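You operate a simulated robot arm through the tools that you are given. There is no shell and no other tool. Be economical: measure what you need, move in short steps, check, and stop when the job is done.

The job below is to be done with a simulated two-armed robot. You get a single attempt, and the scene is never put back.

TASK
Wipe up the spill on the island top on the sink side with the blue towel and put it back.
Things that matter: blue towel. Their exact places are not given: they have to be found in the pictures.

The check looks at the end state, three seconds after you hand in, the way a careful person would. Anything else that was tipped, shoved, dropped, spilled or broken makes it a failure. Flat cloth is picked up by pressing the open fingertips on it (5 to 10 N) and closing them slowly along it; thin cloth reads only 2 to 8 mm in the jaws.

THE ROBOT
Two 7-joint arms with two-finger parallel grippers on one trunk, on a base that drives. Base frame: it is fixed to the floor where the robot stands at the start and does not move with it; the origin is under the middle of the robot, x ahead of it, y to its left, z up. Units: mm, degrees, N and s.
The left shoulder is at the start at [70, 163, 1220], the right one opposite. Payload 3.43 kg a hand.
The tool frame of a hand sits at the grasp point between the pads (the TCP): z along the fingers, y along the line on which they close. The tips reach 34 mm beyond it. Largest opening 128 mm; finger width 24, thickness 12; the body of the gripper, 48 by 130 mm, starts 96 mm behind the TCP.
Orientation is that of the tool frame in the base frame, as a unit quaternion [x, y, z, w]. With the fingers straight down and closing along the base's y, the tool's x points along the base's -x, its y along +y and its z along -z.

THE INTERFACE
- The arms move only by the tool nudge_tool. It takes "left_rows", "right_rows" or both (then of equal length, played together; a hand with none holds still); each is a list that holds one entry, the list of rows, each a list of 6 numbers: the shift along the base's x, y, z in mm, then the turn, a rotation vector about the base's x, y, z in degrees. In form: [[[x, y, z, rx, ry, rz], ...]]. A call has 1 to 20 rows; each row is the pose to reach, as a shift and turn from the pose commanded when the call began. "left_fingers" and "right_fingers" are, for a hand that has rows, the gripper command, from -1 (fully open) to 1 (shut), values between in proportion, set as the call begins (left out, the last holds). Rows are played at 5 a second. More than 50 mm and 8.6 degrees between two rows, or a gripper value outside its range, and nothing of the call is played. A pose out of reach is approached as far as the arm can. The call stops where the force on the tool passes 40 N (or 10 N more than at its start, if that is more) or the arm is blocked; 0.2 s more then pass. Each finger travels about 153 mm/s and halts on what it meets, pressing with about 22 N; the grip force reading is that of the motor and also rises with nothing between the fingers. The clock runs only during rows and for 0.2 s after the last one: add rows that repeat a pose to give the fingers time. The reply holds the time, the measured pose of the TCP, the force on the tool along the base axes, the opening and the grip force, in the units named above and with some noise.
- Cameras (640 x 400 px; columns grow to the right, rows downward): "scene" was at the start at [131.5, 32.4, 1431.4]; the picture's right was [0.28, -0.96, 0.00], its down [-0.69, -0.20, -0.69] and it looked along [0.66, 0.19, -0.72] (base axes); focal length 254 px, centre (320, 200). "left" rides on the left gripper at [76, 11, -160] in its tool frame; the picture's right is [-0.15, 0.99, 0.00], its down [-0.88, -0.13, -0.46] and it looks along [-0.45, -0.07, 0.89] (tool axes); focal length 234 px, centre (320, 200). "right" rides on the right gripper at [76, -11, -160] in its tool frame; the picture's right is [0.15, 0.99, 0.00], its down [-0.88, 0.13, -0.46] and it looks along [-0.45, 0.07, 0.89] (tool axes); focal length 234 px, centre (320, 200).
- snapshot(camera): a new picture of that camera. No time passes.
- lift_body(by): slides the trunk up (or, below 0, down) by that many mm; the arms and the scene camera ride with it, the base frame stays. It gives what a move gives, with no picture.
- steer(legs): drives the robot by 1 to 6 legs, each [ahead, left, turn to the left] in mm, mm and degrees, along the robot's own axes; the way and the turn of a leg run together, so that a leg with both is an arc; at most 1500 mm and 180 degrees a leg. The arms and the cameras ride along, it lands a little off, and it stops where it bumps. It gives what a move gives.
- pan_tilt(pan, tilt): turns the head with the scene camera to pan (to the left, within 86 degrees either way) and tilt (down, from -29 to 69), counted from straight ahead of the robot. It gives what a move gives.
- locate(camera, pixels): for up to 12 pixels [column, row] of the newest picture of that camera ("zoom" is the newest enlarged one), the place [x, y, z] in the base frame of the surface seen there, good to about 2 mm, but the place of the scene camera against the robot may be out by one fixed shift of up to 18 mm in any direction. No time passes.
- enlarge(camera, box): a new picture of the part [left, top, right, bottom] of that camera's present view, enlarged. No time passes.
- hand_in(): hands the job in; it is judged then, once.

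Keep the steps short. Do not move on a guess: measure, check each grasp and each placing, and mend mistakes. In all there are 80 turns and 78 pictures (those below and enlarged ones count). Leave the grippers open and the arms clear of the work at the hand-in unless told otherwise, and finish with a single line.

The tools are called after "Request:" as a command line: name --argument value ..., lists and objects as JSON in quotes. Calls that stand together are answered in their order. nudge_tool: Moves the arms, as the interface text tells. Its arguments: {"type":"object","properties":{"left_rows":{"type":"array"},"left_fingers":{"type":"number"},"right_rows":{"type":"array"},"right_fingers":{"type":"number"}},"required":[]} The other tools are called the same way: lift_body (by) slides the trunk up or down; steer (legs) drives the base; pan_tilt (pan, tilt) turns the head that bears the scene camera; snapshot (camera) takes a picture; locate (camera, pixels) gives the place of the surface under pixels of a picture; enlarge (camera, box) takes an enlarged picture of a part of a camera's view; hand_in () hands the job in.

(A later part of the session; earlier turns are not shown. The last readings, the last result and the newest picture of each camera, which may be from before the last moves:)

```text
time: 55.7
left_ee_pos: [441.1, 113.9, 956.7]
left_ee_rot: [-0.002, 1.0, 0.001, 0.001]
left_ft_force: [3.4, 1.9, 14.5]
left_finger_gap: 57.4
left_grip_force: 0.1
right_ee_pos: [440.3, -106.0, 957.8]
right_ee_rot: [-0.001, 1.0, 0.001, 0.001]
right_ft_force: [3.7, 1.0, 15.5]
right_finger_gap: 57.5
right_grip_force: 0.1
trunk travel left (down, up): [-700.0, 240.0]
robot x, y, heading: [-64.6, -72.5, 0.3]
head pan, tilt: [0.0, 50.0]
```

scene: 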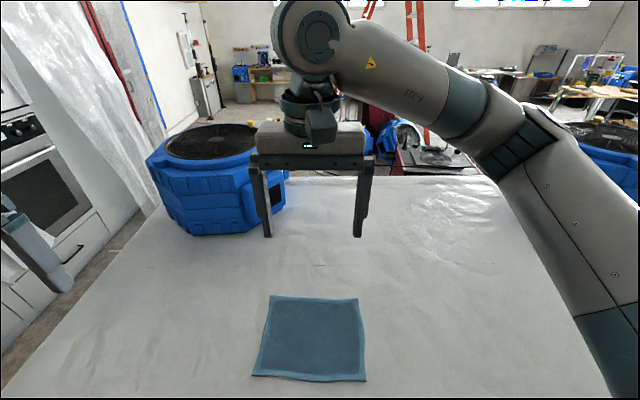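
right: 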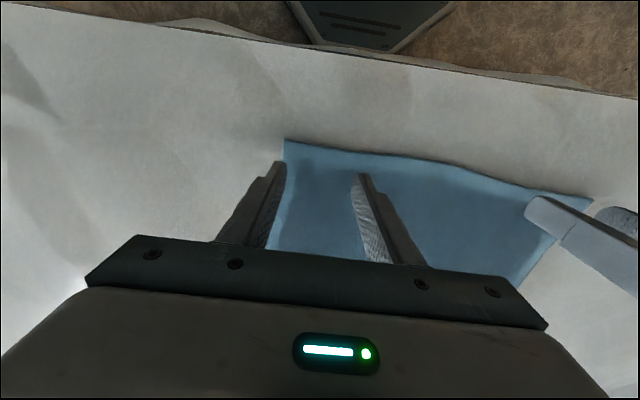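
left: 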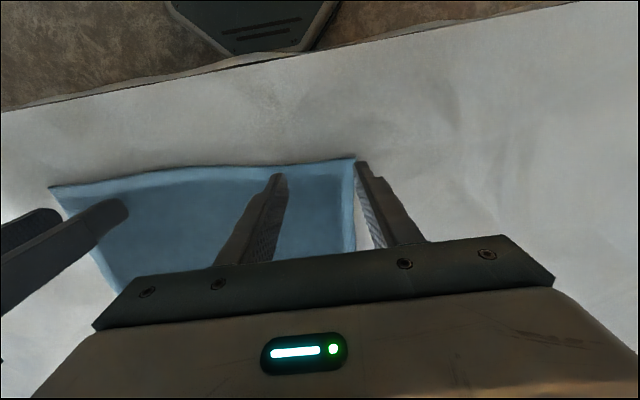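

15 N is a bit too much. I'll ease off 1.5 mm to reach 5–10 N and start closing in steps.

Request:
nudge_tool --left_rows '[[[0, 0, 1.7, 0, 0, 0], [0, 0, 1.7, 0, 0, 0]]]' --right_rows '[[[0, 0, 2, 0, 0, 0], [0, 0, 2, 0, 0, 0]]]'

Request:
nudge_tool --left_rows '[[[0, 0, 0, 0, 0, 0]]]' --right_rows '[[[0, 0, 0, 0, 0, 0]]]' --left_fingers 0.3 --right_fingers 0.3

Request:
nudge_tool --left_rows '[[[0, 0, 0, 0, 0, 0]]]' --right_rows '[[[0, 0, 0, 0, 0, 0]]]' --left_fingers 0.5 --right_fingers 0.5

Request:
enlarge --camera "scene" --box '[160, 140, 400, 290]'

```text
time: 56.3
left_ee_pos: [441.8, 114.6, 957.5]
left_ee_rot: [-0.001, 1.0, 0.0, 0.0]
left_ft_force: [3.0, -0.9, 8.9]
left_finger_gap: 57.2
left_grip_force: 0.1
right_ee_pos: [440.5, -105.0, 956.5]
right_ee_rot: [0.0, 1.0, 0.0, 0.0]
right_ft_force: [2.0, 1.3, 8.9]
right_finger_gap: 57.5
right_grip_force: 0.1
trunk travel left (down, up): [-700.0, 240.0]
robot x, y, heading: [-62.1, -79.8, 0.3]
head pan, tilt: [0.0, 50.0]
```

```text
time: 56.7
left_ee_pos: [439.6, 115.8, 958.0]
left_ee_rot: [-0.003, 1.0, 0.0, 0.001]
left_ft_force: [-0.1, 0.9, 7.4]
left_finger_gap: 44.3
left_grip_force: 0.1
right_ee_pos: [438.4, -104.9, 957.3]
right_ee_rot: [-0.001, 1.0, 0.0, 0.0]
right_ft_force: [-0.7, -0.1, 7.4]
right_finger_gap: 44.1
right_grip_force: 0.1
trunk travel left (down, up): [-700.0, 240.0]
robot x, y, heading: [-63.5, -76.4, -0.0]
head pan, tilt: [0.0, 50.0]
```

```text
time: 57.1
left_ee_pos: [440.2, 115.3, 957.9]
left_ee_rot: [-0.002, 1.0, 0.001, 0.0]
left_ft_force: [-1.7, -0.8, 6.7]
left_finger_gap: 32.1
left_grip_force: 0.0
right_ee_pos: [440.1, -105.9, 956.5]
right_ee_rot: [0.0, 1.0, 0.0, 0.0]
right_ft_force: [0.0, 1.2, 5.3]
right_finger_gap: 32.1
right_grip_force: 0.1
trunk travel left (down, up): [-700.0, 240.0]
robot x, y, heading: [-62.9, -79.6, -0.1]
head pan, tilt: [0.0, 50.0]
```

```text
2.67 times, centred on (280, 215) of scene
```

zoom: 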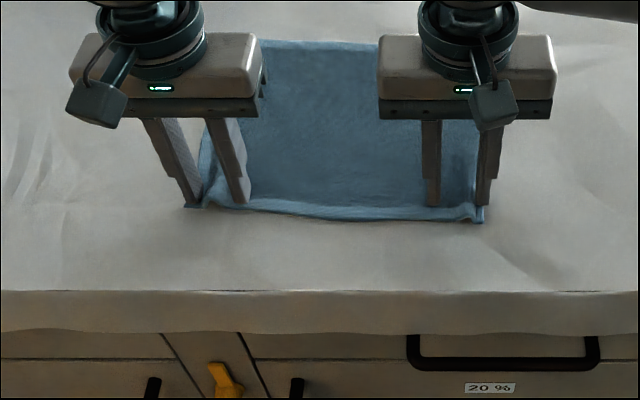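

The cloth is bunching between the fingers. I'll press 0.5 mm more and keep closing.

Request:
nudge_tool --left_rows '[[[0, 0, -0.5, 0, 0, 0]]]' --right_rows '[[[0, 0, -0.7, 0, 0, 0]]]' --left_fingers 0.68 --right_fingers 0.68

Request:
nudge_tool --left_rows '[[[0, 0, 0, 0, 0, 0]]]' --right_rows '[[[0, 0, 0, 0, 0, 0]]]' --left_fingers 0.84 --right_fingers 0.84

Request:
nudge_tool --left_rows '[[[0, 0, 0, 0, 0, 0], [0, 0, 0, 0, 0, 0], [0, 0, 0, 0, 0, 0]]]' --right_rows '[[[0, 0, 0, 0, 0, 0], [0, 0, 0, 0, 0, 0], [0, 0, 0, 0, 0, 0]]]' --left_fingers 1 --right_fingers 1

Request:
enlarge --camera "scene" --box '[160, 140, 400, 290]'

```text
time: 57.5
left_ee_pos: [441.1, 114.5, 956.8]
left_ee_rot: [-0.002, 1.0, 0.0, 0.001]
left_ft_force: [-0.8, -1.8, 9.8]
left_finger_gap: 20.5
left_grip_force: 0.1
right_ee_pos: [439.6, -104.5, 957.0]
right_ee_rot: [-0.001, 1.0, 0.0, 0.0]
right_ft_force: [0.6, 0.9, 5.7]
right_finger_gap: 20.8
right_grip_force: 0.2
trunk travel left (down, up): [-700.0, 240.0]
robot x, y, heading: [-64.8, -76.3, 0.0]
head pan, tilt: [0.0, 50.0]
```

```text
time: 57.9
left_ee_pos: [441.4, 113.5, 957.8]
left_ee_rot: [-0.001, 1.0, 0.0, 0.001]
left_ft_force: [1.3, -3.7, 8.9]
left_finger_gap: 12.3
left_grip_force: 1.8
right_ee_pos: [439.3, -105.1, 957.6]
right_ee_rot: [-0.002, 1.0, 0.0, 0.0]
right_ft_force: [0.8, 1.9, 7.4]
right_finger_gap: 12.3
right_grip_force: 1.7
trunk travel left (down, up): [-700.0, 240.0]
robot x, y, heading: [-60.5, -79.2, 0.2]
head pan, tilt: [0.0, 50.0]
```

```text
time: 58.7
left_ee_pos: [440.8, 114.7, 958.2]
left_ee_rot: [-0.002, 1.0, 0.0, 0.001]
left_ft_force: [-0.2, -7.3, 10.1]
left_finger_gap: 7.7
left_grip_force: 22.1
right_ee_pos: [439.7, -105.2, 958.3]
right_ee_rot: [-0.002, 1.0, 0.0, 0.0]
right_ft_force: [1.1, 8.1, 7.2]
right_finger_gap: 6.4
right_grip_force: 21.7
trunk travel left (down, up): [-700.0, 240.0]
robot x, y, heading: [-60.4, -79.1, 0.1]
head pan, tilt: [0.0, 50.0]
```

```text
2.67 times, centred on (280, 215) of scene
```

zoom: 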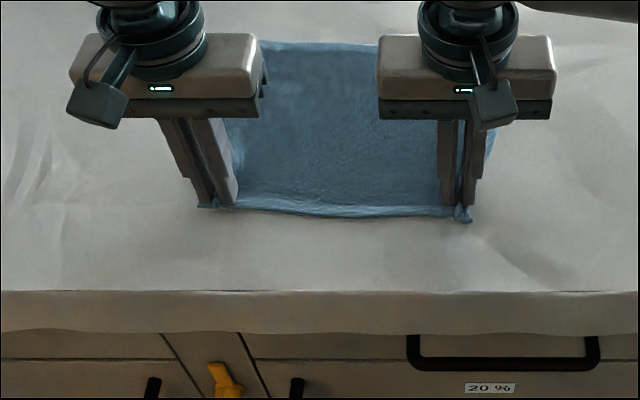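

Both hands hold cloth, with gaps of 7.7 and 6.4 mm. I'll lift 280 mm, keeping the hands a bit closer together.

Request:
nudge_tool --left_rows '[[[0, -4, 20, 0, 0, 0], [10, -4, 50, 0, 0, 0], [20, -4, 85, 0, 0, 0], [40, -4, 120, 0, 0, 0], [60, -4, 160, 0, 0, 0], [80, -4, 200, 0, 0, 0], [90, -4, 240, 0, 0, 0], [90, -4, 280, 0, 0, 0], [90, -4, 280, 0, 0, 0]]]' --right_rows '[[[0, 4, 20, 0, 0, 0], [10, 4, 50, 0, 0, 0], [20, 4, 85, 0, 0, 0], [40, 4, 120, 0, 0, 0], [60, 4, 160, 0, 0, 0], [80, 4, 200, 0, 0, 0], [90, 4, 240, 0, 0, 0], [90, 4, 280, 0, 0, 0], [90, 4, 280, 0, 0, 0]]]'

Request:
snapshot --camera "scene"

Request:
snapshot --camera "right"

```text
time: 60.7
left_ee_pos: [532.6, 110.5, 1235.2]
left_ee_rot: [-0.003, 1.0, 0.0, 0.0]
left_ft_force: [-0.7, -1.0, 0.5]
left_finger_gap: 6.8
left_grip_force: 22.0
right_ee_pos: [531.4, -101.9, 1236.5]
right_ee_rot: [-0.001, 1.0, -0.001, -0.001]
right_ft_force: [0.1, 1.6, -0.3]
right_finger_gap: 6.2
right_grip_force: 22.1
trunk travel left (down, up): [-700.0, 240.0]
robot x, y, heading: [-64.1, -77.3, -0.0]
head pan, tilt: [0.0, 50.0]
```

```text
40 pictures are left
```

scene: 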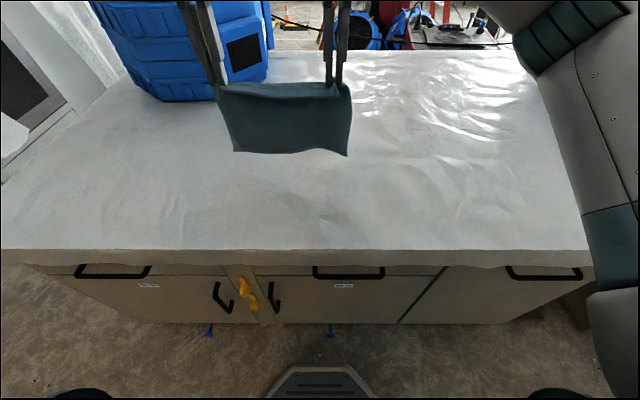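

```text
39 pictures are left
```

right: 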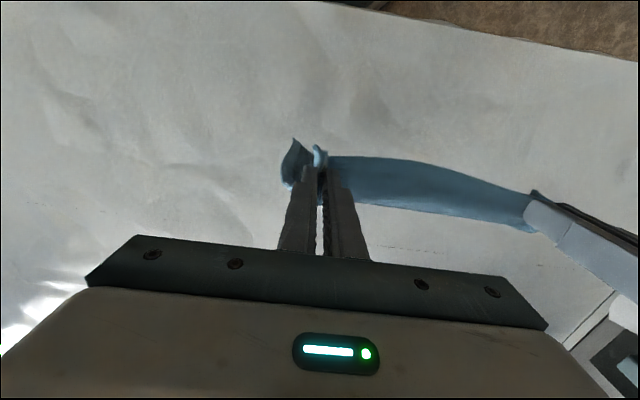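

The towel hangs well between the hands. I'll enlarge the bare top where it lay, and around it.

Request:
enlarge --camera "scene" --box '[140, 100, 380, 250]'

Request:
enlarge --camera "scene" --box '[340, 100, 580, 250]'

Request:
enlarge --camera "scene" --box '[0, 100, 240, 250]'

```text
2.67 times, centred on (260, 175) of scene
```

zoom: 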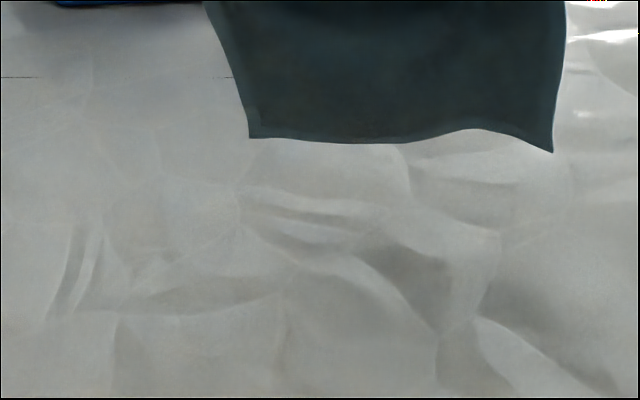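

```text
2.67 times, centred on (460, 175) of scene
```

zoom: 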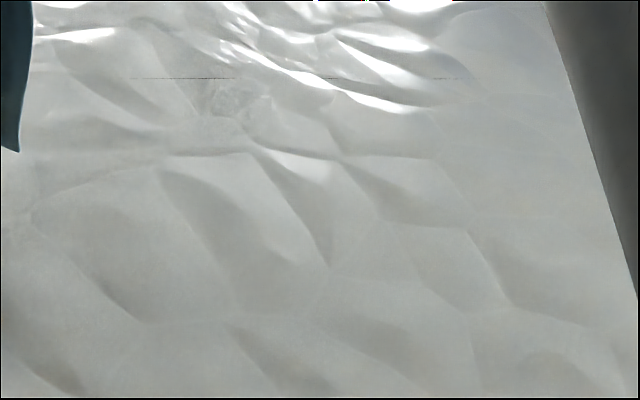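

```text
2.67 times, centred on (120, 175) of scene
```

zoom: 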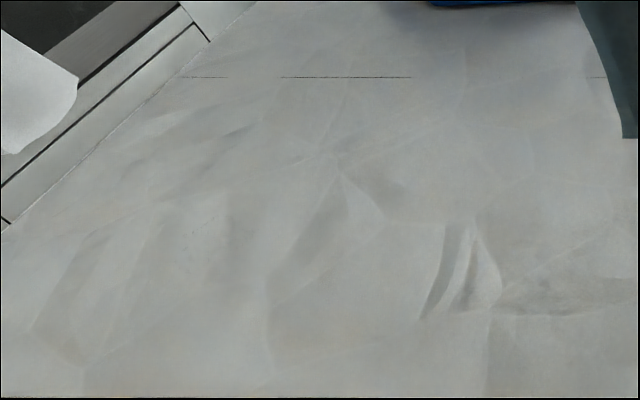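

In the second enlargement a small patch near zoom (225,100), scene ≈(424,138), has a different texture. I'll look closer.

Request:
enlarge --camera "scene" --box '[376, 108, 472, 168]'

Request:
locate --camera "scene" --pixels '[[424, 138], [424, 128], [424, 150], [412, 138], [438, 138]]'

```text
6.67 times, centred on (424, 138) of scene
```

zoom: 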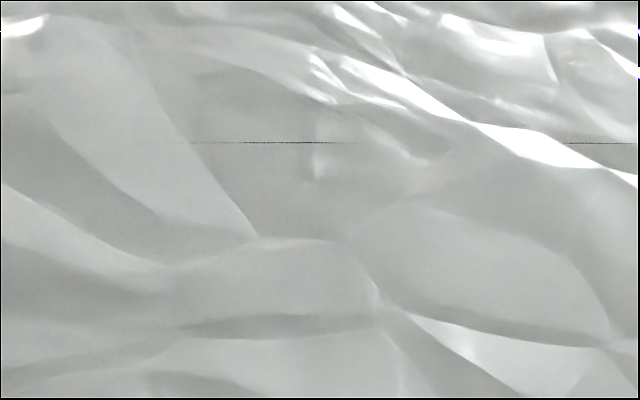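

```text
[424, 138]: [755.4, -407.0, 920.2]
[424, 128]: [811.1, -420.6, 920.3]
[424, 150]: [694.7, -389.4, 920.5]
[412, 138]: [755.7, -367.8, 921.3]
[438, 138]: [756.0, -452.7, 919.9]
```

That's just wrinkled film. The spill may be clear, so I'll look at the top at a grazing angle: back away from the island with the towel in hand, lower the trunk, and look for gloss.

Request:
steer --legs '[[-350, 0, 0]]'

Request:
lift_body --by -300

Request:
pan_tilt --pan -35 --tilt 15

Request:
snapshot --camera "scene"

Request:
pan_tilt --pan 25 --tilt 15

Request:
snapshot --camera "scene"

```text
time: 63.0
left_ee_pos: [183.0, 112.3, 1236.0]
left_ee_rot: [-0.005, 1.0, 0.0, -0.001]
left_ft_force: [0.3, -1.0, 0.1]
left_finger_gap: 6.7
left_grip_force: 22.0
right_ee_pos: [181.4, -98.7, 1234.9]
right_ee_rot: [-0.004, 1.0, 0.0, 0.0]
right_ft_force: [0.2, 1.4, -0.2]
right_finger_gap: 6.1
right_grip_force: 22.3
trunk travel left (down, up): [-700.0, 240.0]
robot x, y, heading: [-410.5, -75.7, 0.4]
head pan, tilt: [0.0, 50.0]
```

```text
time: 66.0
left_ee_pos: [180.6, 113.5, 936.2]
left_ee_rot: [-0.005, 1.0, -0.001, 0.0]
left_ft_force: [1.2, -0.8, 0.1]
left_finger_gap: 6.7
left_grip_force: 22.4
right_ee_pos: [180.9, -99.3, 936.3]
right_ee_rot: [-0.005, 1.0, 0.0, 0.0]
right_ft_force: [0.3, 1.4, -0.2]
right_finger_gap: 6.3
right_grip_force: 22.0
trunk travel left (down, up): [-400.0, 540.0]
robot x, y, heading: [-412.3, -79.6, 0.3]
head pan, tilt: [0.0, 50.0]
```

```text
time: 67.0
left_ee_pos: [180.5, 112.8, 936.3]
left_ee_rot: [-0.005, 1.0, -0.001, -0.001]
left_ft_force: [-0.6, -1.7, -0.4]
left_finger_gap: 6.7
left_grip_force: 22.4
right_ee_pos: [180.9, -99.7, 936.5]
right_ee_rot: [-0.004, 1.0, 0.001, -0.001]
right_ft_force: [-0.3, 1.0, 0.5]
right_finger_gap: 6.3
right_grip_force: 22.0
trunk travel left (down, up): [-400.0, 540.0]
robot x, y, heading: [-410.7, -78.9, 0.7]
head pan, tilt: [-35.0, 15.0]
```

```text
34 pictures are left
```

scene: 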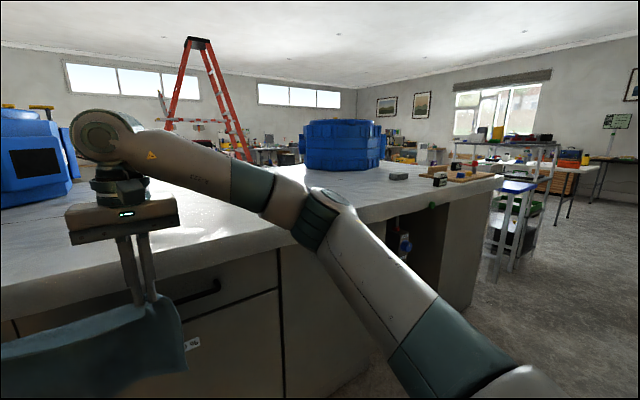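

```text
time: 68.3
left_ee_pos: [181.2, 113.4, 936.5]
left_ee_rot: [-0.005, 1.0, 0.0, 0.001]
left_ft_force: [0.5, -0.5, -0.6]
left_finger_gap: 6.8
left_grip_force: 21.9
right_ee_pos: [181.3, -100.0, 935.6]
right_ee_rot: [-0.004, 1.0, 0.0, -0.001]
right_ft_force: [-0.6, 0.1, -0.3]
right_finger_gap: 6.3
right_grip_force: 21.9
trunk travel left (down, up): [-400.0, 540.0]
robot x, y, heading: [-409.5, -78.4, 0.5]
head pan, tilt: [25.0, 15.0]
```

```text
33 pictures are left
```

scene: 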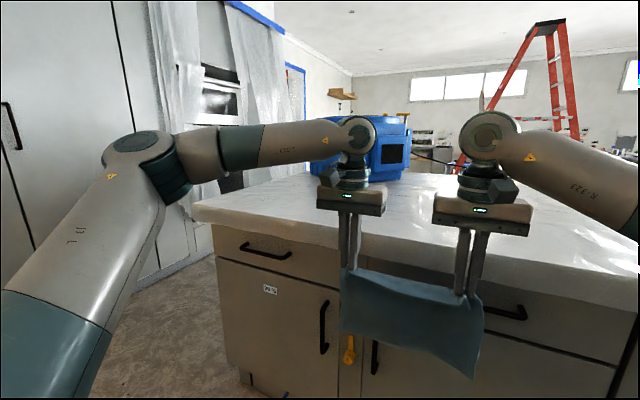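

I'll enlarge the grazing strips.

Request:
enlarge --camera "scene" --box '[190, 160, 390, 285]'

Request:
enlarge --camera "scene" --box '[440, 180, 640, 305]'

Request:
pan_tilt --pan -30 --tilt 15

Request:
enlarge --camera "scene" --box '[120, 150, 360, 300]'

```text
3.20 times, centred on (290, 222) of scene
```

zoom: 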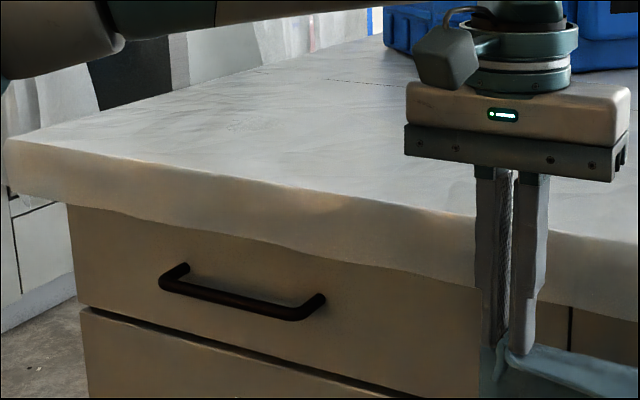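

```text
3.20 times, centred on (540, 242) of scene
```

zoom: 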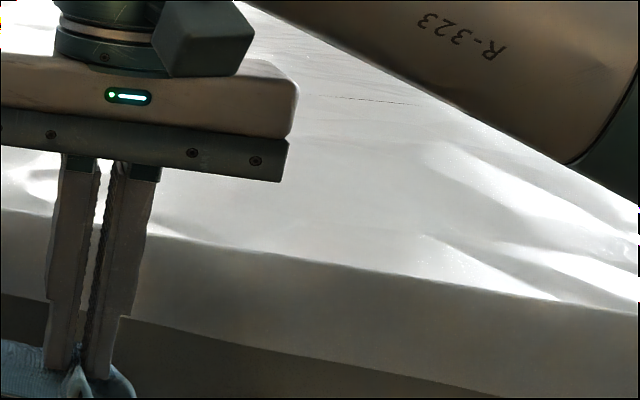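

```text
time: 69.5
left_ee_pos: [182.2, 112.5, 936.0]
left_ee_rot: [-0.005, 1.0, 0.0, 0.0]
left_ft_force: [0.4, -1.1, -0.3]
left_finger_gap: 6.6
left_grip_force: 21.7
right_ee_pos: [181.7, -99.7, 936.3]
right_ee_rot: [-0.004, 1.0, 0.0, -0.001]
right_ft_force: [0.7, 1.0, 0.6]
right_finger_gap: 6.1
right_grip_force: 22.0
trunk travel left (down, up): [-400.0, 540.0]
robot x, y, heading: [-416.1, -79.7, 0.5]
head pan, tilt: [-30.0, 15.0]
```

```text
2.67 times, centred on (240, 225) of scene
```

zoom: 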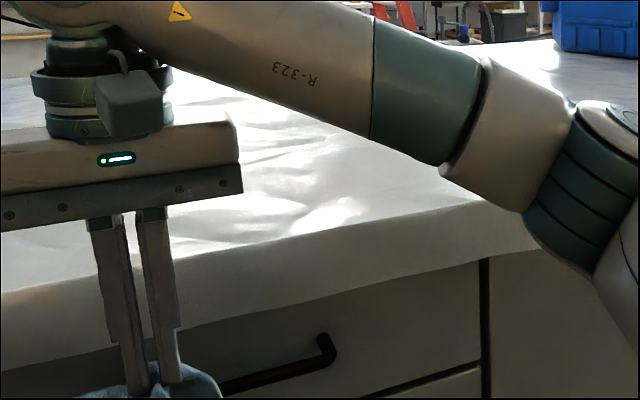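

In the first enlargement a small speckled patch shows near zoom (250,120) at the left end. A similar faint texture was there in the earlier view from the far right. I'll measure that spot.

Request:
locate --camera "scene" --pixels '[[265, 197], [260, 197], [278, 197], [268, 194], [268, 201]]'

Request:
pan_tilt --pan 32 --tilt 15

Request:
enlarge --camera "scene" --box '[250, 150, 410, 250]'

```text
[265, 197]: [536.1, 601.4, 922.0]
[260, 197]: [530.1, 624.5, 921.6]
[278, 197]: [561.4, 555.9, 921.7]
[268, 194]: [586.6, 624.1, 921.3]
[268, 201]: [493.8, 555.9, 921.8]
```

```text
time: 70.8
left_ee_pos: [181.1, 112.1, 935.1]
left_ee_rot: [-0.005, 1.0, 0.0, -0.001]
left_ft_force: [-0.2, -1.5, -0.8]
left_finger_gap: 6.6
left_grip_force: 21.7
right_ee_pos: [179.9, -99.0, 936.2]
right_ee_rot: [-0.005, 1.0, 0.0, -0.001]
right_ft_force: [0.8, 1.4, -1.0]
right_finger_gap: 6.4
right_grip_force: 22.1
trunk travel left (down, up): [-400.0, 540.0]
robot x, y, heading: [-415.6, -77.6, 0.4]
head pan, tilt: [32.0, 15.0]
```

```text
4.00 times, centred on (330, 200) of scene
```

zoom: 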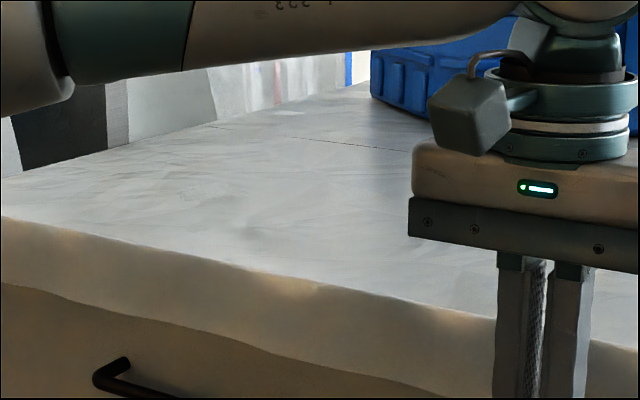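

That was an image artefact. I'll raise the trunk fully with the towel held, then scan the top again from above at higher magnification, moving to the right.

Request:
lift_body --by 540

Request:
steer --legs '[[200, -1250, -0.4]]'

Request:
pan_tilt --pan -10 --tilt 40

Request:
snapshot --camera "scene"

```text
refused: 540 is not a number from -400 to 400
```

```text
time: 75.6
left_ee_pos: [336.3, -874.3, 936.2]
left_ee_rot: [-0.008, 1.0, 0.003, -0.006]
left_ft_force: [-13.3, 1.4, -2.0]
left_finger_gap: 6.2
left_grip_force: 21.9
right_ee_pos: [335.9, -1082.5, 938.7]
right_ee_rot: [-0.018, 1.0, 0.001, -0.006]
right_ft_force: [-15.0, 2.4, -1.1]
right_finger_gap: 6.4
right_grip_force: 21.9
trunk travel left (down, up): [-400.0, 540.0]
robot x, y, heading: [-248.1, -1070.9, 0.9]
head pan, tilt: [32.0, 15.0]
stopped in leg 1: the force on the tool passed its limit (the readings are from after the stop); the commanded pose is now the measured one
```

```text
time: 76.7
left_ee_pos: [337.2, -874.0, 936.9]
left_ee_rot: [-0.007, 1.0, 0.001, -0.004]
left_ft_force: [-20.5, -1.5, -5.1]
left_finger_gap: 6.3
left_grip_force: 21.7
right_ee_pos: [337.2, -1082.4, 937.3]
right_ee_rot: [-0.016, 1.0, 0.001, -0.004]
right_ft_force: [-24.3, 2.9, -6.5]
right_finger_gap: 6.2
right_grip_force: 21.5
trunk travel left (down, up): [-400.0, 540.0]
robot x, y, heading: [-250.8, -1065.8, 0.9]
head pan, tilt: [-10.0, 40.0]
```

```text
28 pictures are left
```

scene: 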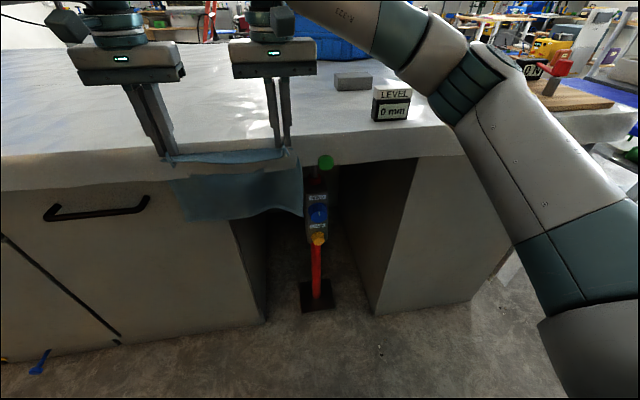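

The lift was refused because it is limited to 400 mm, but the drive in the same batch still ran. The hands touched the island edge lightly. I shouldn't have chained those calls. I'll back straight off now.

Request:
steer --legs '[[-130, 0, 0]]'

```text
time: 78.0
left_ee_pos: [211.6, -877.0, 936.5]
left_ee_rot: [-0.008, 1.0, 0.001, -0.004]
left_ft_force: [0.1, 0.4, 0.4]
left_finger_gap: 6.2
left_grip_force: 22.1
right_ee_pos: [210.8, -1085.2, 937.4]
right_ee_rot: [-0.015, 1.0, 0.0, -0.004]
right_ft_force: [0.3, 1.2, 0.6]
right_finger_gap: 6.1
right_grip_force: 22.3
trunk travel left (down, up): [-400.0, 540.0]
robot x, y, heading: [-377.0, -1074.2, 0.9]
head pan, tilt: [-10.0, 40.0]
```

It's clear, with forces back at zero and the grips intact. Now I'll lift the trunk 400 mm and check the front of the island.

Request:
lift_body --by 400

Request:
pan_tilt --pan -15 --tilt 35

Request:
snapshot --camera "scene"

```text
time: 81.8
left_ee_pos: [212.6, -876.1, 1334.8]
left_ee_rot: [-0.007, 1.0, 0.001, -0.006]
left_ft_force: [-0.5, -0.7, 0.7]
left_finger_gap: 5.9
left_grip_force: 22.0
right_ee_pos: [211.7, -1084.8, 1335.7]
right_ee_rot: [-0.015, 1.0, 0.0, -0.005]
right_ft_force: [-0.2, 0.0, -0.5]
right_finger_gap: 5.9
right_grip_force: 21.5
trunk travel left (down, up): [-800.0, 140.0]
robot x, y, heading: [-373.6, -1072.0, 0.9]
head pan, tilt: [-10.0, 40.0]
```

```text
time: 82.5
left_ee_pos: [213.3, -877.6, 1335.2]
left_ee_rot: [-0.007, 1.0, 0.001, -0.006]
left_ft_force: [0.1, -0.2, -1.0]
left_finger_gap: 6.3
left_grip_force: 21.8
right_ee_pos: [212.2, -1085.9, 1336.7]
right_ee_rot: [-0.015, 1.0, 0.0, -0.005]
right_ft_force: [-0.1, 0.4, -0.7]
right_finger_gap: 5.9
right_grip_force: 21.8
trunk travel left (down, up): [-800.0, 140.0]
robot x, y, heading: [-375.8, -1076.6, 0.7]
head pan, tilt: [-15.0, 35.0]
```

```text
27 pictures are left
```

scene: 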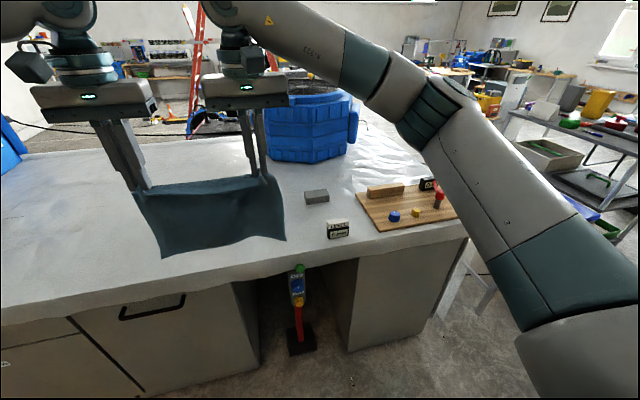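

Nothing was disturbed. I'll enlarge the bare top left of the towel, and the part around the blocks.

Request:
enlarge --camera "scene" --box '[0, 140, 200, 265]'

Request:
enlarge --camera "scene" --box '[270, 130, 470, 255]'

```text
3.20 times, centred on (100, 202) of scene
```

zoom: 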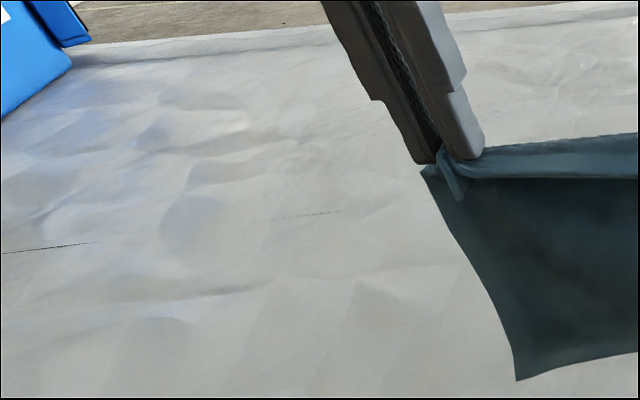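

```text
3.20 times, centred on (370, 192) of scene
```

zoom: 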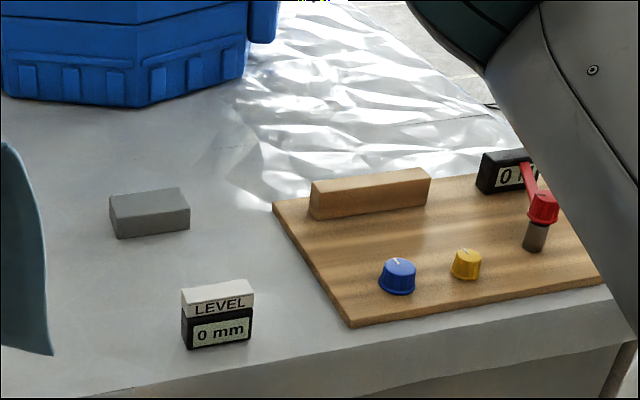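

Both an earlier far-right view (calculated ≈(523,511)) and the grazing view (≈(540,590)) showed a faint texture on the left near part of the island. I'll drive there with the hands high and look straight at it.

Request:
steer --legs '[[0, 1440, -0.8]]'

Request:
pan_tilt --pan 20 --tilt 38

Request:
snapshot --camera "scene"

```text
time: 89.6
left_ee_pos: [207.8, 543.1, 1335.4]
left_ee_rot: [0.003, 1.0, 0.0, -0.006]
left_ft_force: [-0.1, -0.4, -0.2]
left_finger_gap: 6.3
left_grip_force: 22.0
right_ee_pos: [203.1, 334.5, 1335.9]
right_ee_rot: [-0.005, 1.0, 0.001, -0.006]
right_ft_force: [0.0, 0.4, -0.3]
right_finger_gap: 6.2
right_grip_force: 22.1
trunk travel left (down, up): [-800.0, 140.0]
robot x, y, heading: [-385.1, 356.7, -0.4]
head pan, tilt: [-15.0, 35.0]
```

```text
time: 90.6
left_ee_pos: [208.5, 542.4, 1334.1]
left_ee_rot: [0.003, 1.0, 0.001, -0.006]
left_ft_force: [0.3, 0.1, 0.6]
left_finger_gap: 6.3
left_grip_force: 21.6
right_ee_pos: [205.0, 332.9, 1335.8]
right_ee_rot: [-0.005, 1.0, 0.0, -0.005]
right_ft_force: [0.7, 1.0, -0.5]
right_finger_gap: 6.1
right_grip_force: 21.9
trunk travel left (down, up): [-800.0, 140.0]
robot x, y, heading: [-380.7, 360.4, -0.3]
head pan, tilt: [20.0, 38.0]
```

```text
24 pictures are left
```

scene: 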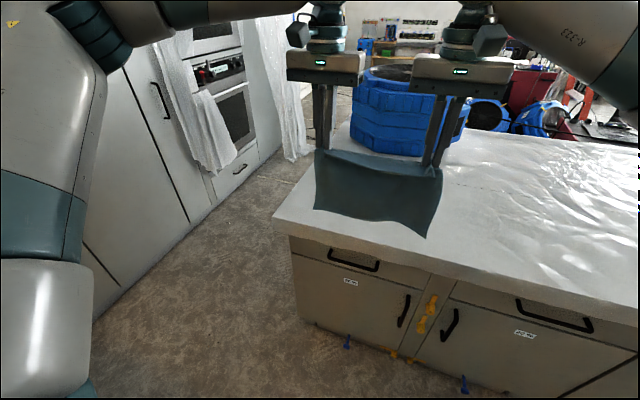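

The towel hides the spot from here. I'll drive forward 320 mm so the left wrist camera looks straight down on it.

Request:
steer --legs '[[320, 0, 0.3]]'

Request:
snapshot --camera "left"

Request:
pan_tilt --pan 25 --tilt 55

Request:
snapshot --camera "scene"

```text
time: 92.8
left_ee_pos: [526.7, 546.2, 1337.2]
left_ee_rot: [-0.001, 1.0, 0.001, -0.006]
left_ft_force: [-0.2, -0.5, -0.1]
left_finger_gap: 6.2
left_grip_force: 22.0
right_ee_pos: [522.6, 338.2, 1337.4]
right_ee_rot: [-0.008, 1.0, 0.0, -0.004]
right_ft_force: [0.3, 0.7, -1.0]
right_finger_gap: 6.2
right_grip_force: 21.9
trunk travel left (down, up): [-800.0, 140.0]
robot x, y, heading: [-61.9, 357.3, 0.1]
head pan, tilt: [20.0, 38.0]
```

```text
23 pictures are left
```

left: 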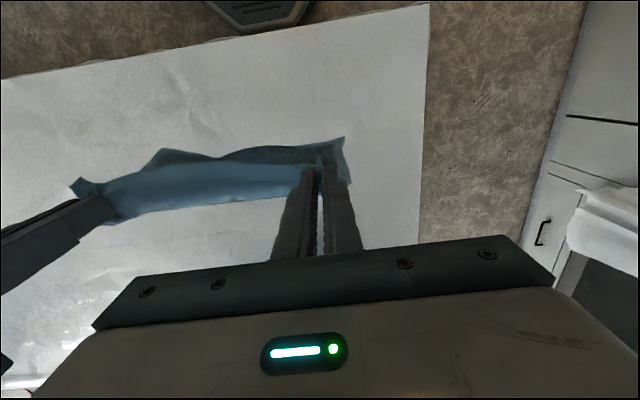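

```text
time: 93.6
left_ee_pos: [528.8, 547.1, 1334.4]
left_ee_rot: [-0.001, 1.0, 0.002, -0.006]
left_ft_force: [0.6, -0.6, -0.8]
left_finger_gap: 6.3
left_grip_force: 22.0
right_ee_pos: [526.7, 338.4, 1335.7]
right_ee_rot: [-0.008, 1.0, -0.001, -0.005]
right_ft_force: [0.0, 0.4, -0.4]
right_finger_gap: 5.9
right_grip_force: 21.8
trunk travel left (down, up): [-800.0, 140.0]
robot x, y, heading: [-64.4, 358.8, 0.2]
head pan, tilt: [25.0, 55.0]
```

```text
22 pictures are left
```

scene: 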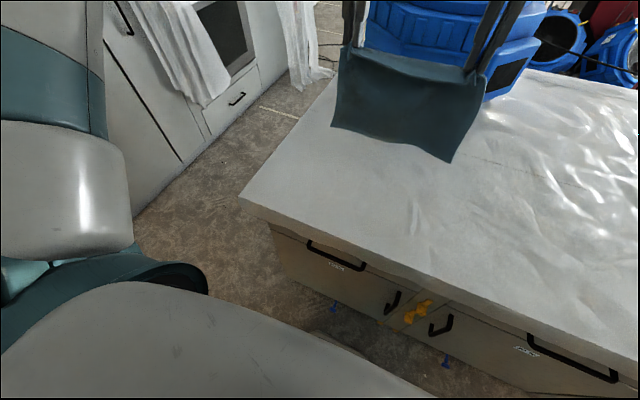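

Request:
enlarge --camera "left" --box '[150, 0, 440, 181]'

Request:
enlarge --camera "scene" --box '[240, 110, 440, 235]'

```text
2.21 times, centred on (295, 90) of left
```

zoom: 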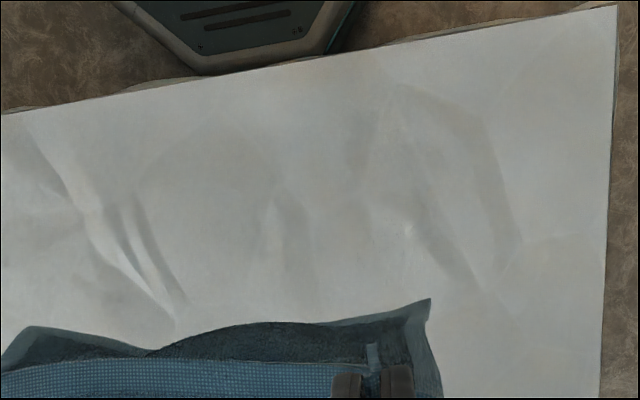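

```text
3.20 times, centred on (340, 172) of scene
```

zoom: 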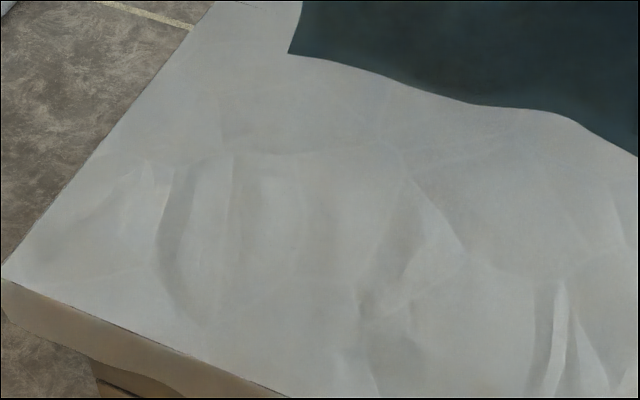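

A faint round darker patch seems visible in the left enlargement at zoom (210,190), and an ellipse in the scene one at (230,240). I'll see whether they are the same place.

Request:
locate --camera "left" --pixels '[[245, 86], [209, 86], [274, 86], [245, 57], [245, 115], [365, 95], [330, 95]]'

Request:
locate --camera "zoom" --pixels '[[230, 240], [158, 240], [310, 240], [230, 155], [210, 325], [390, 250], [550, 330]]'

```text
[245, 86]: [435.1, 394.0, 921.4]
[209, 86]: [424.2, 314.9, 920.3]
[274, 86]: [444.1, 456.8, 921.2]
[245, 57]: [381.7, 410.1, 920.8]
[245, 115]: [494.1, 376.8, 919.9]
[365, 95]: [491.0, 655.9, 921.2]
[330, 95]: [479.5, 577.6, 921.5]
```

```text
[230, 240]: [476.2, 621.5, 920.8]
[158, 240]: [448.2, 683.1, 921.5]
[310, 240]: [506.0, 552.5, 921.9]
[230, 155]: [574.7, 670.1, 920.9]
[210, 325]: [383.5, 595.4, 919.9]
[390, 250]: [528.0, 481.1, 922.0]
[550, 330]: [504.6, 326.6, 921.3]
```

The left-camera round patch is centred at ≈(435,394), about 140 mm across, within the station's reach and beside the towel's place. I'll look at it closer from both cameras.

Request:
enlarge --camera "left" --box '[165, 36, 325, 136]'

Request:
enlarge --camera "scene" --box '[300, 175, 460, 275]'

Request:
locate --camera "zoom" --pixels '[[320, 200], [200, 200], [440, 200], [320, 120], [320, 270], [440, 270], [440, 120]]'

```text
4.00 times, centred on (245, 86) of left
```

zoom: 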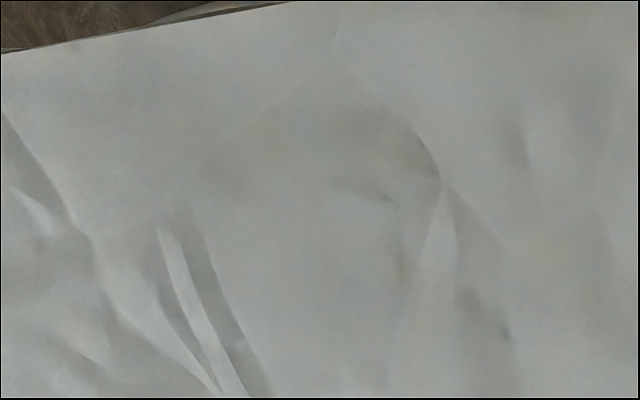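

```text
4.00 times, centred on (380, 225) of scene
```

zoom: 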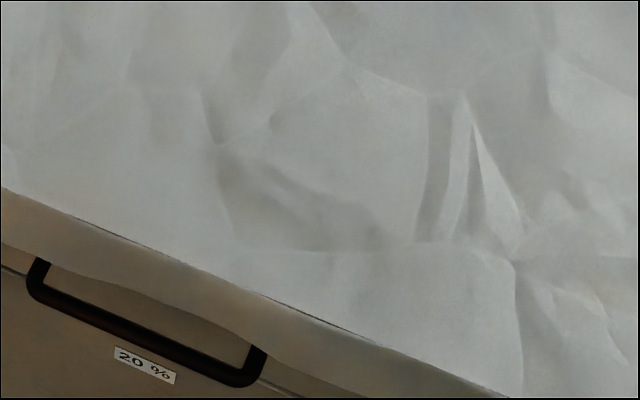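

```text
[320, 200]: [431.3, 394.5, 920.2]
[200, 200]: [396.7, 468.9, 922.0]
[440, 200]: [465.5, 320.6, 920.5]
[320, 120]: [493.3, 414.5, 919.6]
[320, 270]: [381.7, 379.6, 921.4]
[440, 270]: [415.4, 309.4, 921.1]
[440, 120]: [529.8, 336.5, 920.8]
```

A dull brownish patch about 120–150 mm wide appears at ≈(431,394) in both cameras, and it's the best candidate. I'll shift the robot 60 mm right, lower the trunk, and lay the towel over that spot.

Request:
steer --legs '[[0, -60, 0]]'

Request:
lift_body --by -100

Request:
snapshot --camera "scene"

```text
time: 94.5
left_ee_pos: [528.4, 497.6, 1335.1]
left_ee_rot: [-0.002, 1.0, -0.002, -0.006]
left_ft_force: [0.0, 0.6, -0.2]
left_finger_gap: 6.4
left_grip_force: 21.9
right_ee_pos: [524.6, 288.0, 1336.8]
right_ee_rot: [-0.01, 1.0, -0.003, -0.005]
right_ft_force: [-0.4, 0.5, 0.6]
right_finger_gap: 5.9
right_grip_force: 22.0
trunk travel left (down, up): [-800.0, 140.0]
robot x, y, heading: [-61.7, 300.4, 0.4]
head pan, tilt: [25.0, 55.0]
```

```text
time: 95.9
left_ee_pos: [527.7, 488.3, 1235.7]
left_ee_rot: [-0.002, 1.0, 0.0, -0.006]
left_ft_force: [-0.1, -0.8, -0.5]
left_finger_gap: 6.3
left_grip_force: 22.2
right_ee_pos: [524.1, 279.8, 1236.9]
right_ee_rot: [-0.01, 1.0, 0.0, -0.006]
right_ft_force: [-0.6, 0.0, -0.3]
right_finger_gap: 6.2
right_grip_force: 22.3
trunk travel left (down, up): [-700.0, 240.0]
robot x, y, heading: [-64.7, 299.1, 0.2]
head pan, tilt: [25.0, 55.0]
```

```text
17 pictures are left
```

scene: 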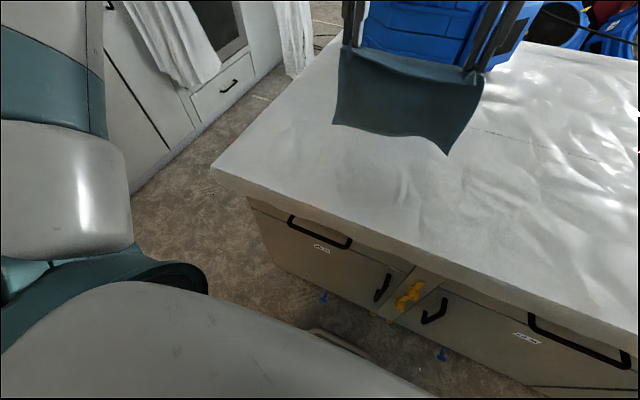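

I'll lower the towel, laying it from the far end towards the robot.

Request:
nudge_tool --left_rows '[[[20, 0, -20, 0, 0, 0], [20, 0, -45, 0, 0, 0], [10, 0, -70, 0, 0, 0], [-5, 0, -95, 0, 0, 0], [-20, 0, -120, 0, 0, 0], [-38, 0, -145, 0, 0, 0], [-55, 0, -170, 0, 0, 0], [-72, 0, -195, 0, 0, 0], [-90, 0, -220, 0, 0, 0], [-105, 0, -245, 0, 0, 0], [-118, 0, -265, 0, 0, 0], [-125, 0, -274, 0, 0, 0], [-125, 0, -274, 0, 0, 0]]]' --right_rows '[[[20, 0, -20, 0, 0, 0], [20, 0, -45, 0, 0, 0], [10, 0, -70, 0, 0, 0], [-5, 0, -95, 0, 0, 0], [-20, 0, -120, 0, 0, 0], [-38, 0, -145, 0, 0, 0], [-55, 0, -170, 0, 0, 0], [-72, 0, -195, 0, 0, 0], [-90, 0, -220, 0, 0, 0], [-105, 0, -245, 0, 0, 0], [-118, 0, -265, 0, 0, 0], [-125, 0, -275, 0, 0, 0], [-125, 0, -275, 0, 0, 0]]]'

Request:
snapshot --camera "scene"

```text
time: 98.7
left_ee_pos: [401.5, 488.9, 959.8]
left_ee_rot: [-0.003, 1.0, 0.001, -0.006]
left_ft_force: [-0.4, -0.4, 0.1]
left_finger_gap: 6.0
left_grip_force: 21.8
right_ee_pos: [397.9, 281.3, 962.2]
right_ee_rot: [-0.01, 1.0, 0.001, -0.005]
right_ft_force: [-0.5, 0.0, 0.4]
right_finger_gap: 6.0
right_grip_force: 21.8
trunk travel left (down, up): [-700.0, 240.0]
robot x, y, heading: [-64.0, 300.9, 0.2]
head pan, tilt: [25.0, 55.0]
```

```text
16 pictures are left
```

scene: 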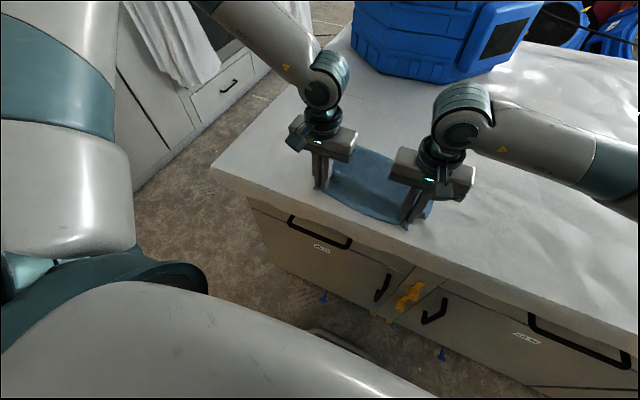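

The cloth lies flat over x≈400–600, y≈280–490. I'll press lightly and scrub side to side.

Request:
nudge_tool --left_rows '[[[0, 0, -3, 0, 0, 0], [0, 30, -3.5, 0, 0, 0], [0, 60, -3.5, 0, 0, 0], [0, 90, -3.5, 0, 0, 0], [0, 50, -3.5, 0, 0, 0], [0, 10, -3.5, 0, 0, 0], [0, -35, -3.5, 0, 0, 0], [-20, 0, -3.5, 0, 0, 0], [-20, 40, -3.5, 0, 0, 0], [-20, 80, -3.5, 0, 0, 0], [-20, 40, -3.5, 0, 0, 0], [-20, 0, -3.5, 0, 0, 0], [-20, -35, -3.5, 0, 0, 0], [-20, 0, -3.5, 0, 0, 0]]]' --right_rows '[[[0, 0, -3, 0, 0, 0], [0, 30, -4.5, 0, 0, 0], [0, 60, -4.5, 0, 0, 0], [0, 90, -4.5, 0, 0, 0], [0, 50, -4.5, 0, 0, 0], [0, 10, -4.5, 0, 0, 0], [0, -35, -4.5, 0, 0, 0], [-20, 0, -4.5, 0, 0, 0], [-20, 40, -4.5, 0, 0, 0], [-20, 80, -4.5, 0, 0, 0], [-20, 40, -4.5, 0, 0, 0], [-20, 0, -4.5, 0, 0, 0], [-20, -35, -4.5, 0, 0, 0], [-20, 0, -4.5, 0, 0, 0]]]'

```text
time: 101.7
left_ee_pos: [379.9, 490.5, 957.3]
left_ee_rot: [-0.001, 1.0, 0.0, -0.005]
left_ft_force: [0.1, -1.3, 3.6]
left_finger_gap: 6.3
left_grip_force: 22.4
left hand out of reach, approached as far as the arm can: row 7
right_ee_pos: [377.2, 281.4, 957.6]
right_ee_rot: [-0.011, 1.0, -0.001, -0.003]
right_ft_force: [0.4, -5.1, 21.4]
right_finger_gap: 6.0
right_grip_force: 21.8
trunk travel left (down, up): [-700.0, 240.0]
robot x, y, heading: [-64.6, 299.4, 0.4]
head pan, tilt: [25.0, 55.0]
```

The sweep works. I'll ease the right hand up 1.5 mm, then wipe the whole near strip by driving sideways: first 150 mm left, then right across the work area.

Request:
nudge_tool --left_rows '[[[20, 0, 0.5, 0, 0, 0]]]' --right_rows '[[[20, 0, 2.5, 0, 0, 0]]]'

Request:
steer --legs '[[0, 170, -0.3]]'

Request:
enlarge --camera "scene" --box '[200, 100, 520, 300]'

```text
time: 102.1
left_ee_pos: [402.5, 488.1, 959.1]
left_ee_rot: [-0.003, 1.0, 0.001, -0.006]
left_ft_force: [0.4, -1.1, 3.2]
left_finger_gap: 6.2
left_grip_force: 22.3
right_ee_pos: [400.1, 279.6, 957.0]
right_ee_rot: [-0.011, 1.0, 0.0, -0.005]
right_ft_force: [-0.9, -1.2, 6.8]
right_finger_gap: 6.0
right_grip_force: 21.6
trunk travel left (down, up): [-700.0, 240.0]
robot x, y, heading: [-62.4, 294.5, 0.4]
head pan, tilt: [25.0, 55.0]
```

```text
time: 103.5
left_ee_pos: [402.4, 655.1, 958.2]
left_ee_rot: [0.0, 1.0, 0.001, -0.006]
left_ft_force: [-0.3, -1.0, 2.2]
left_finger_gap: 5.9
left_grip_force: 22.0
right_ee_pos: [398.3, 447.5, 958.1]
right_ee_rot: [-0.008, 1.0, 0.0, -0.005]
right_ft_force: [-0.1, -0.6, 1.8]
right_finger_gap: 6.2
right_grip_force: 21.7
trunk travel left (down, up): [-700.0, 240.0]
robot x, y, heading: [-63.1, 467.1, 0.2]
head pan, tilt: [25.0, 55.0]
```

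```text
2.00 times, centred on (360, 200) of scene
```

zoom: 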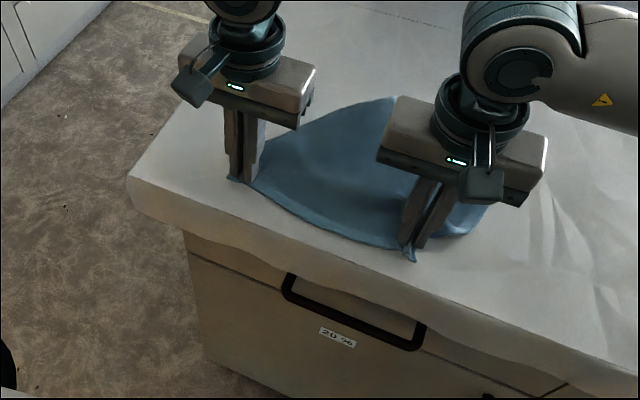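

The cloth drags smoothly at 2 N. Now I'll sweep right across the near strip.

Request:
steer --legs '[[0, -600, 0], [0, -550, 0]]'

Request:
snapshot --camera "scene"

```text
time: 109.7
left_ee_pos: [406.4, -495.2, 958.0]
left_ee_rot: [-0.005, 1.0, 0.0, -0.006]
left_ft_force: [0.3, -0.3, 2.7]
left_finger_gap: 6.2
left_grip_force: 21.8
right_ee_pos: [404.5, -702.7, 958.0]
right_ee_rot: [-0.012, 1.0, 0.0, -0.005]
right_ft_force: [-0.6, 0.4, 1.4]
right_finger_gap: 6.0
right_grip_force: 21.9
trunk travel left (down, up): [-700.0, 240.0]
robot x, y, heading: [-57.2, -684.0, 0.5]
head pan, tilt: [25.0, 55.0]
```

```text
14 pictures are left
```

scene: 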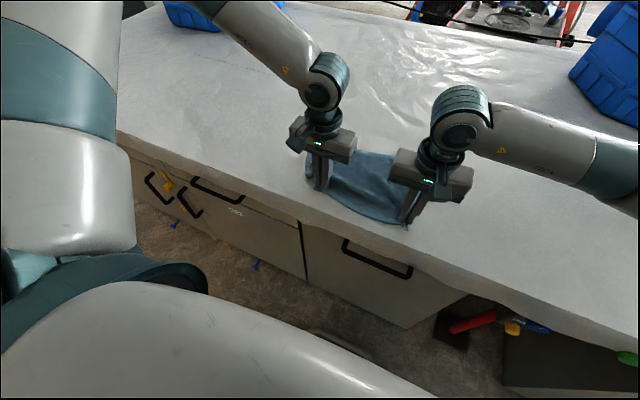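

Something red shows in the island's knee gap at (480,320). It was there before, but I'll make sure it hasn't fallen.

Request:
locate --camera "scene" --pixels '[[450, 330], [475, 322], [505, 316], [513, 328], [535, 326], [625, 357]]'

Request:
enlarge --camera "scene" --box '[420, 270, 628, 400]'

```text
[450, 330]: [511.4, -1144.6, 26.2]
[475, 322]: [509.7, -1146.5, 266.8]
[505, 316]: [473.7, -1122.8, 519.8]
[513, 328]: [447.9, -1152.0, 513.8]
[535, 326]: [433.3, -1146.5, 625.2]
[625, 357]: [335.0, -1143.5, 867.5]
```

```text
3.08 times, centred on (524, 335) of scene
```

zoom: 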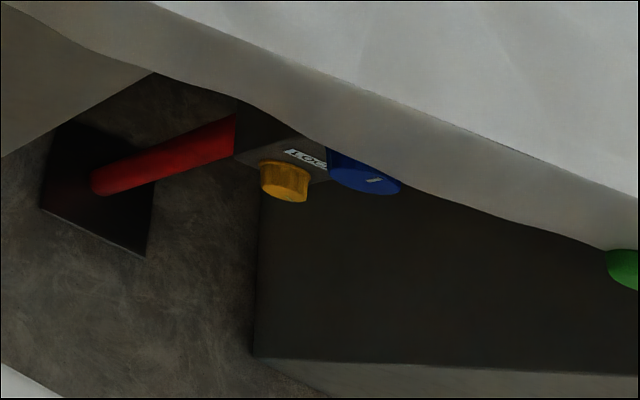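

It is standing upright as before. Next is a second lane deeper in: lift the towel, shift it 185 mm ahead, and lay it down again.

Request:
nudge_tool --left_rows '[[[20, 0, 40, 0, 0, 0], [50, 0, 80, 0, 0, 0], [90, 0, 120, 0, 0, 0], [130, 0, 160, 0, 0, 0], [175, 0, 200, 0, 0, 0], [220, 0, 235, 0, 0, 0], [260, 0, 265, 0, 0, 0], [295, 0, 270, 0, 0, 0], [310, 0, 250, 0, 0, 0], [305, 0, 220, 0, 0, 0], [292, 0, 190, 0, 0, 0], [275, 0, 160, 0, 0, 0], [258, 0, 130, 0, 0, 0], [240, 0, 100, 0, 0, 0], [222, 0, 70, 0, 0, 0], [206, 0, 40, 0, 0, 0], [192, 0, 15, 0, 0, 0], [187, 0, 2, 0, 0, 0], [185, 0, 0, 0, 0, 0], [185, 0, 0, 0, 0, 0]]]' --right_rows '[[[20, 0, 40, 0, 0, 0], [50, 0, 80, 0, 0, 0], [90, 0, 120, 0, 0, 0], [130, 0, 160, 0, 0, 0], [175, 0, 200, 0, 0, 0], [220, 0, 235, 0, 0, 0], [260, 0, 265, 0, 0, 0], [295, 0, 270, 0, 0, 0], [310, 0, 250, 0, 0, 0], [305, 0, 220, 0, 0, 0], [292, 0, 190, 0, 0, 0], [275, 0, 160, 0, 0, 0], [258, 0, 130, 0, 0, 0], [240, 0, 100, 0, 0, 0], [222, 0, 70, 0, 0, 0], [206, 0, 40, 0, 0, 0], [192, 0, 15, 0, 0, 0], [187, 0, 2, 0, 0, 0], [185, 0, 0, 0, 0, 0], [185, 0, 0, 0, 0, 0]]]'

Request:
pan_tilt --pan 15 --tilt 45

Request:
snapshot --camera "scene"

```text
refused: row 3 steps farther than a row can; nothing moved
```

```text
time: 110.4
left_ee_pos: [407.7, -494.6, 958.0]
left_ee_rot: [-0.004, 1.0, 0.001, -0.006]
left_ft_force: [0.4, -0.3, 2.0]
left_finger_gap: 6.2
left_grip_force: 22.3
right_ee_pos: [404.7, -703.4, 959.4]
right_ee_rot: [-0.011, 1.0, 0.0, -0.006]
right_ft_force: [0.3, -0.4, 1.3]
right_finger_gap: 6.0
right_grip_force: 22.1
trunk travel left (down, up): [-700.0, 240.0]
robot x, y, heading: [-57.3, -684.8, 0.4]
head pan, tilt: [15.0, 45.0]
```

```text
12 pictures are left
```

scene: 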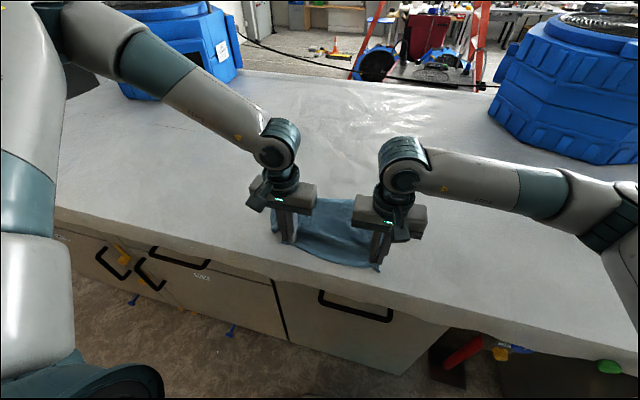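

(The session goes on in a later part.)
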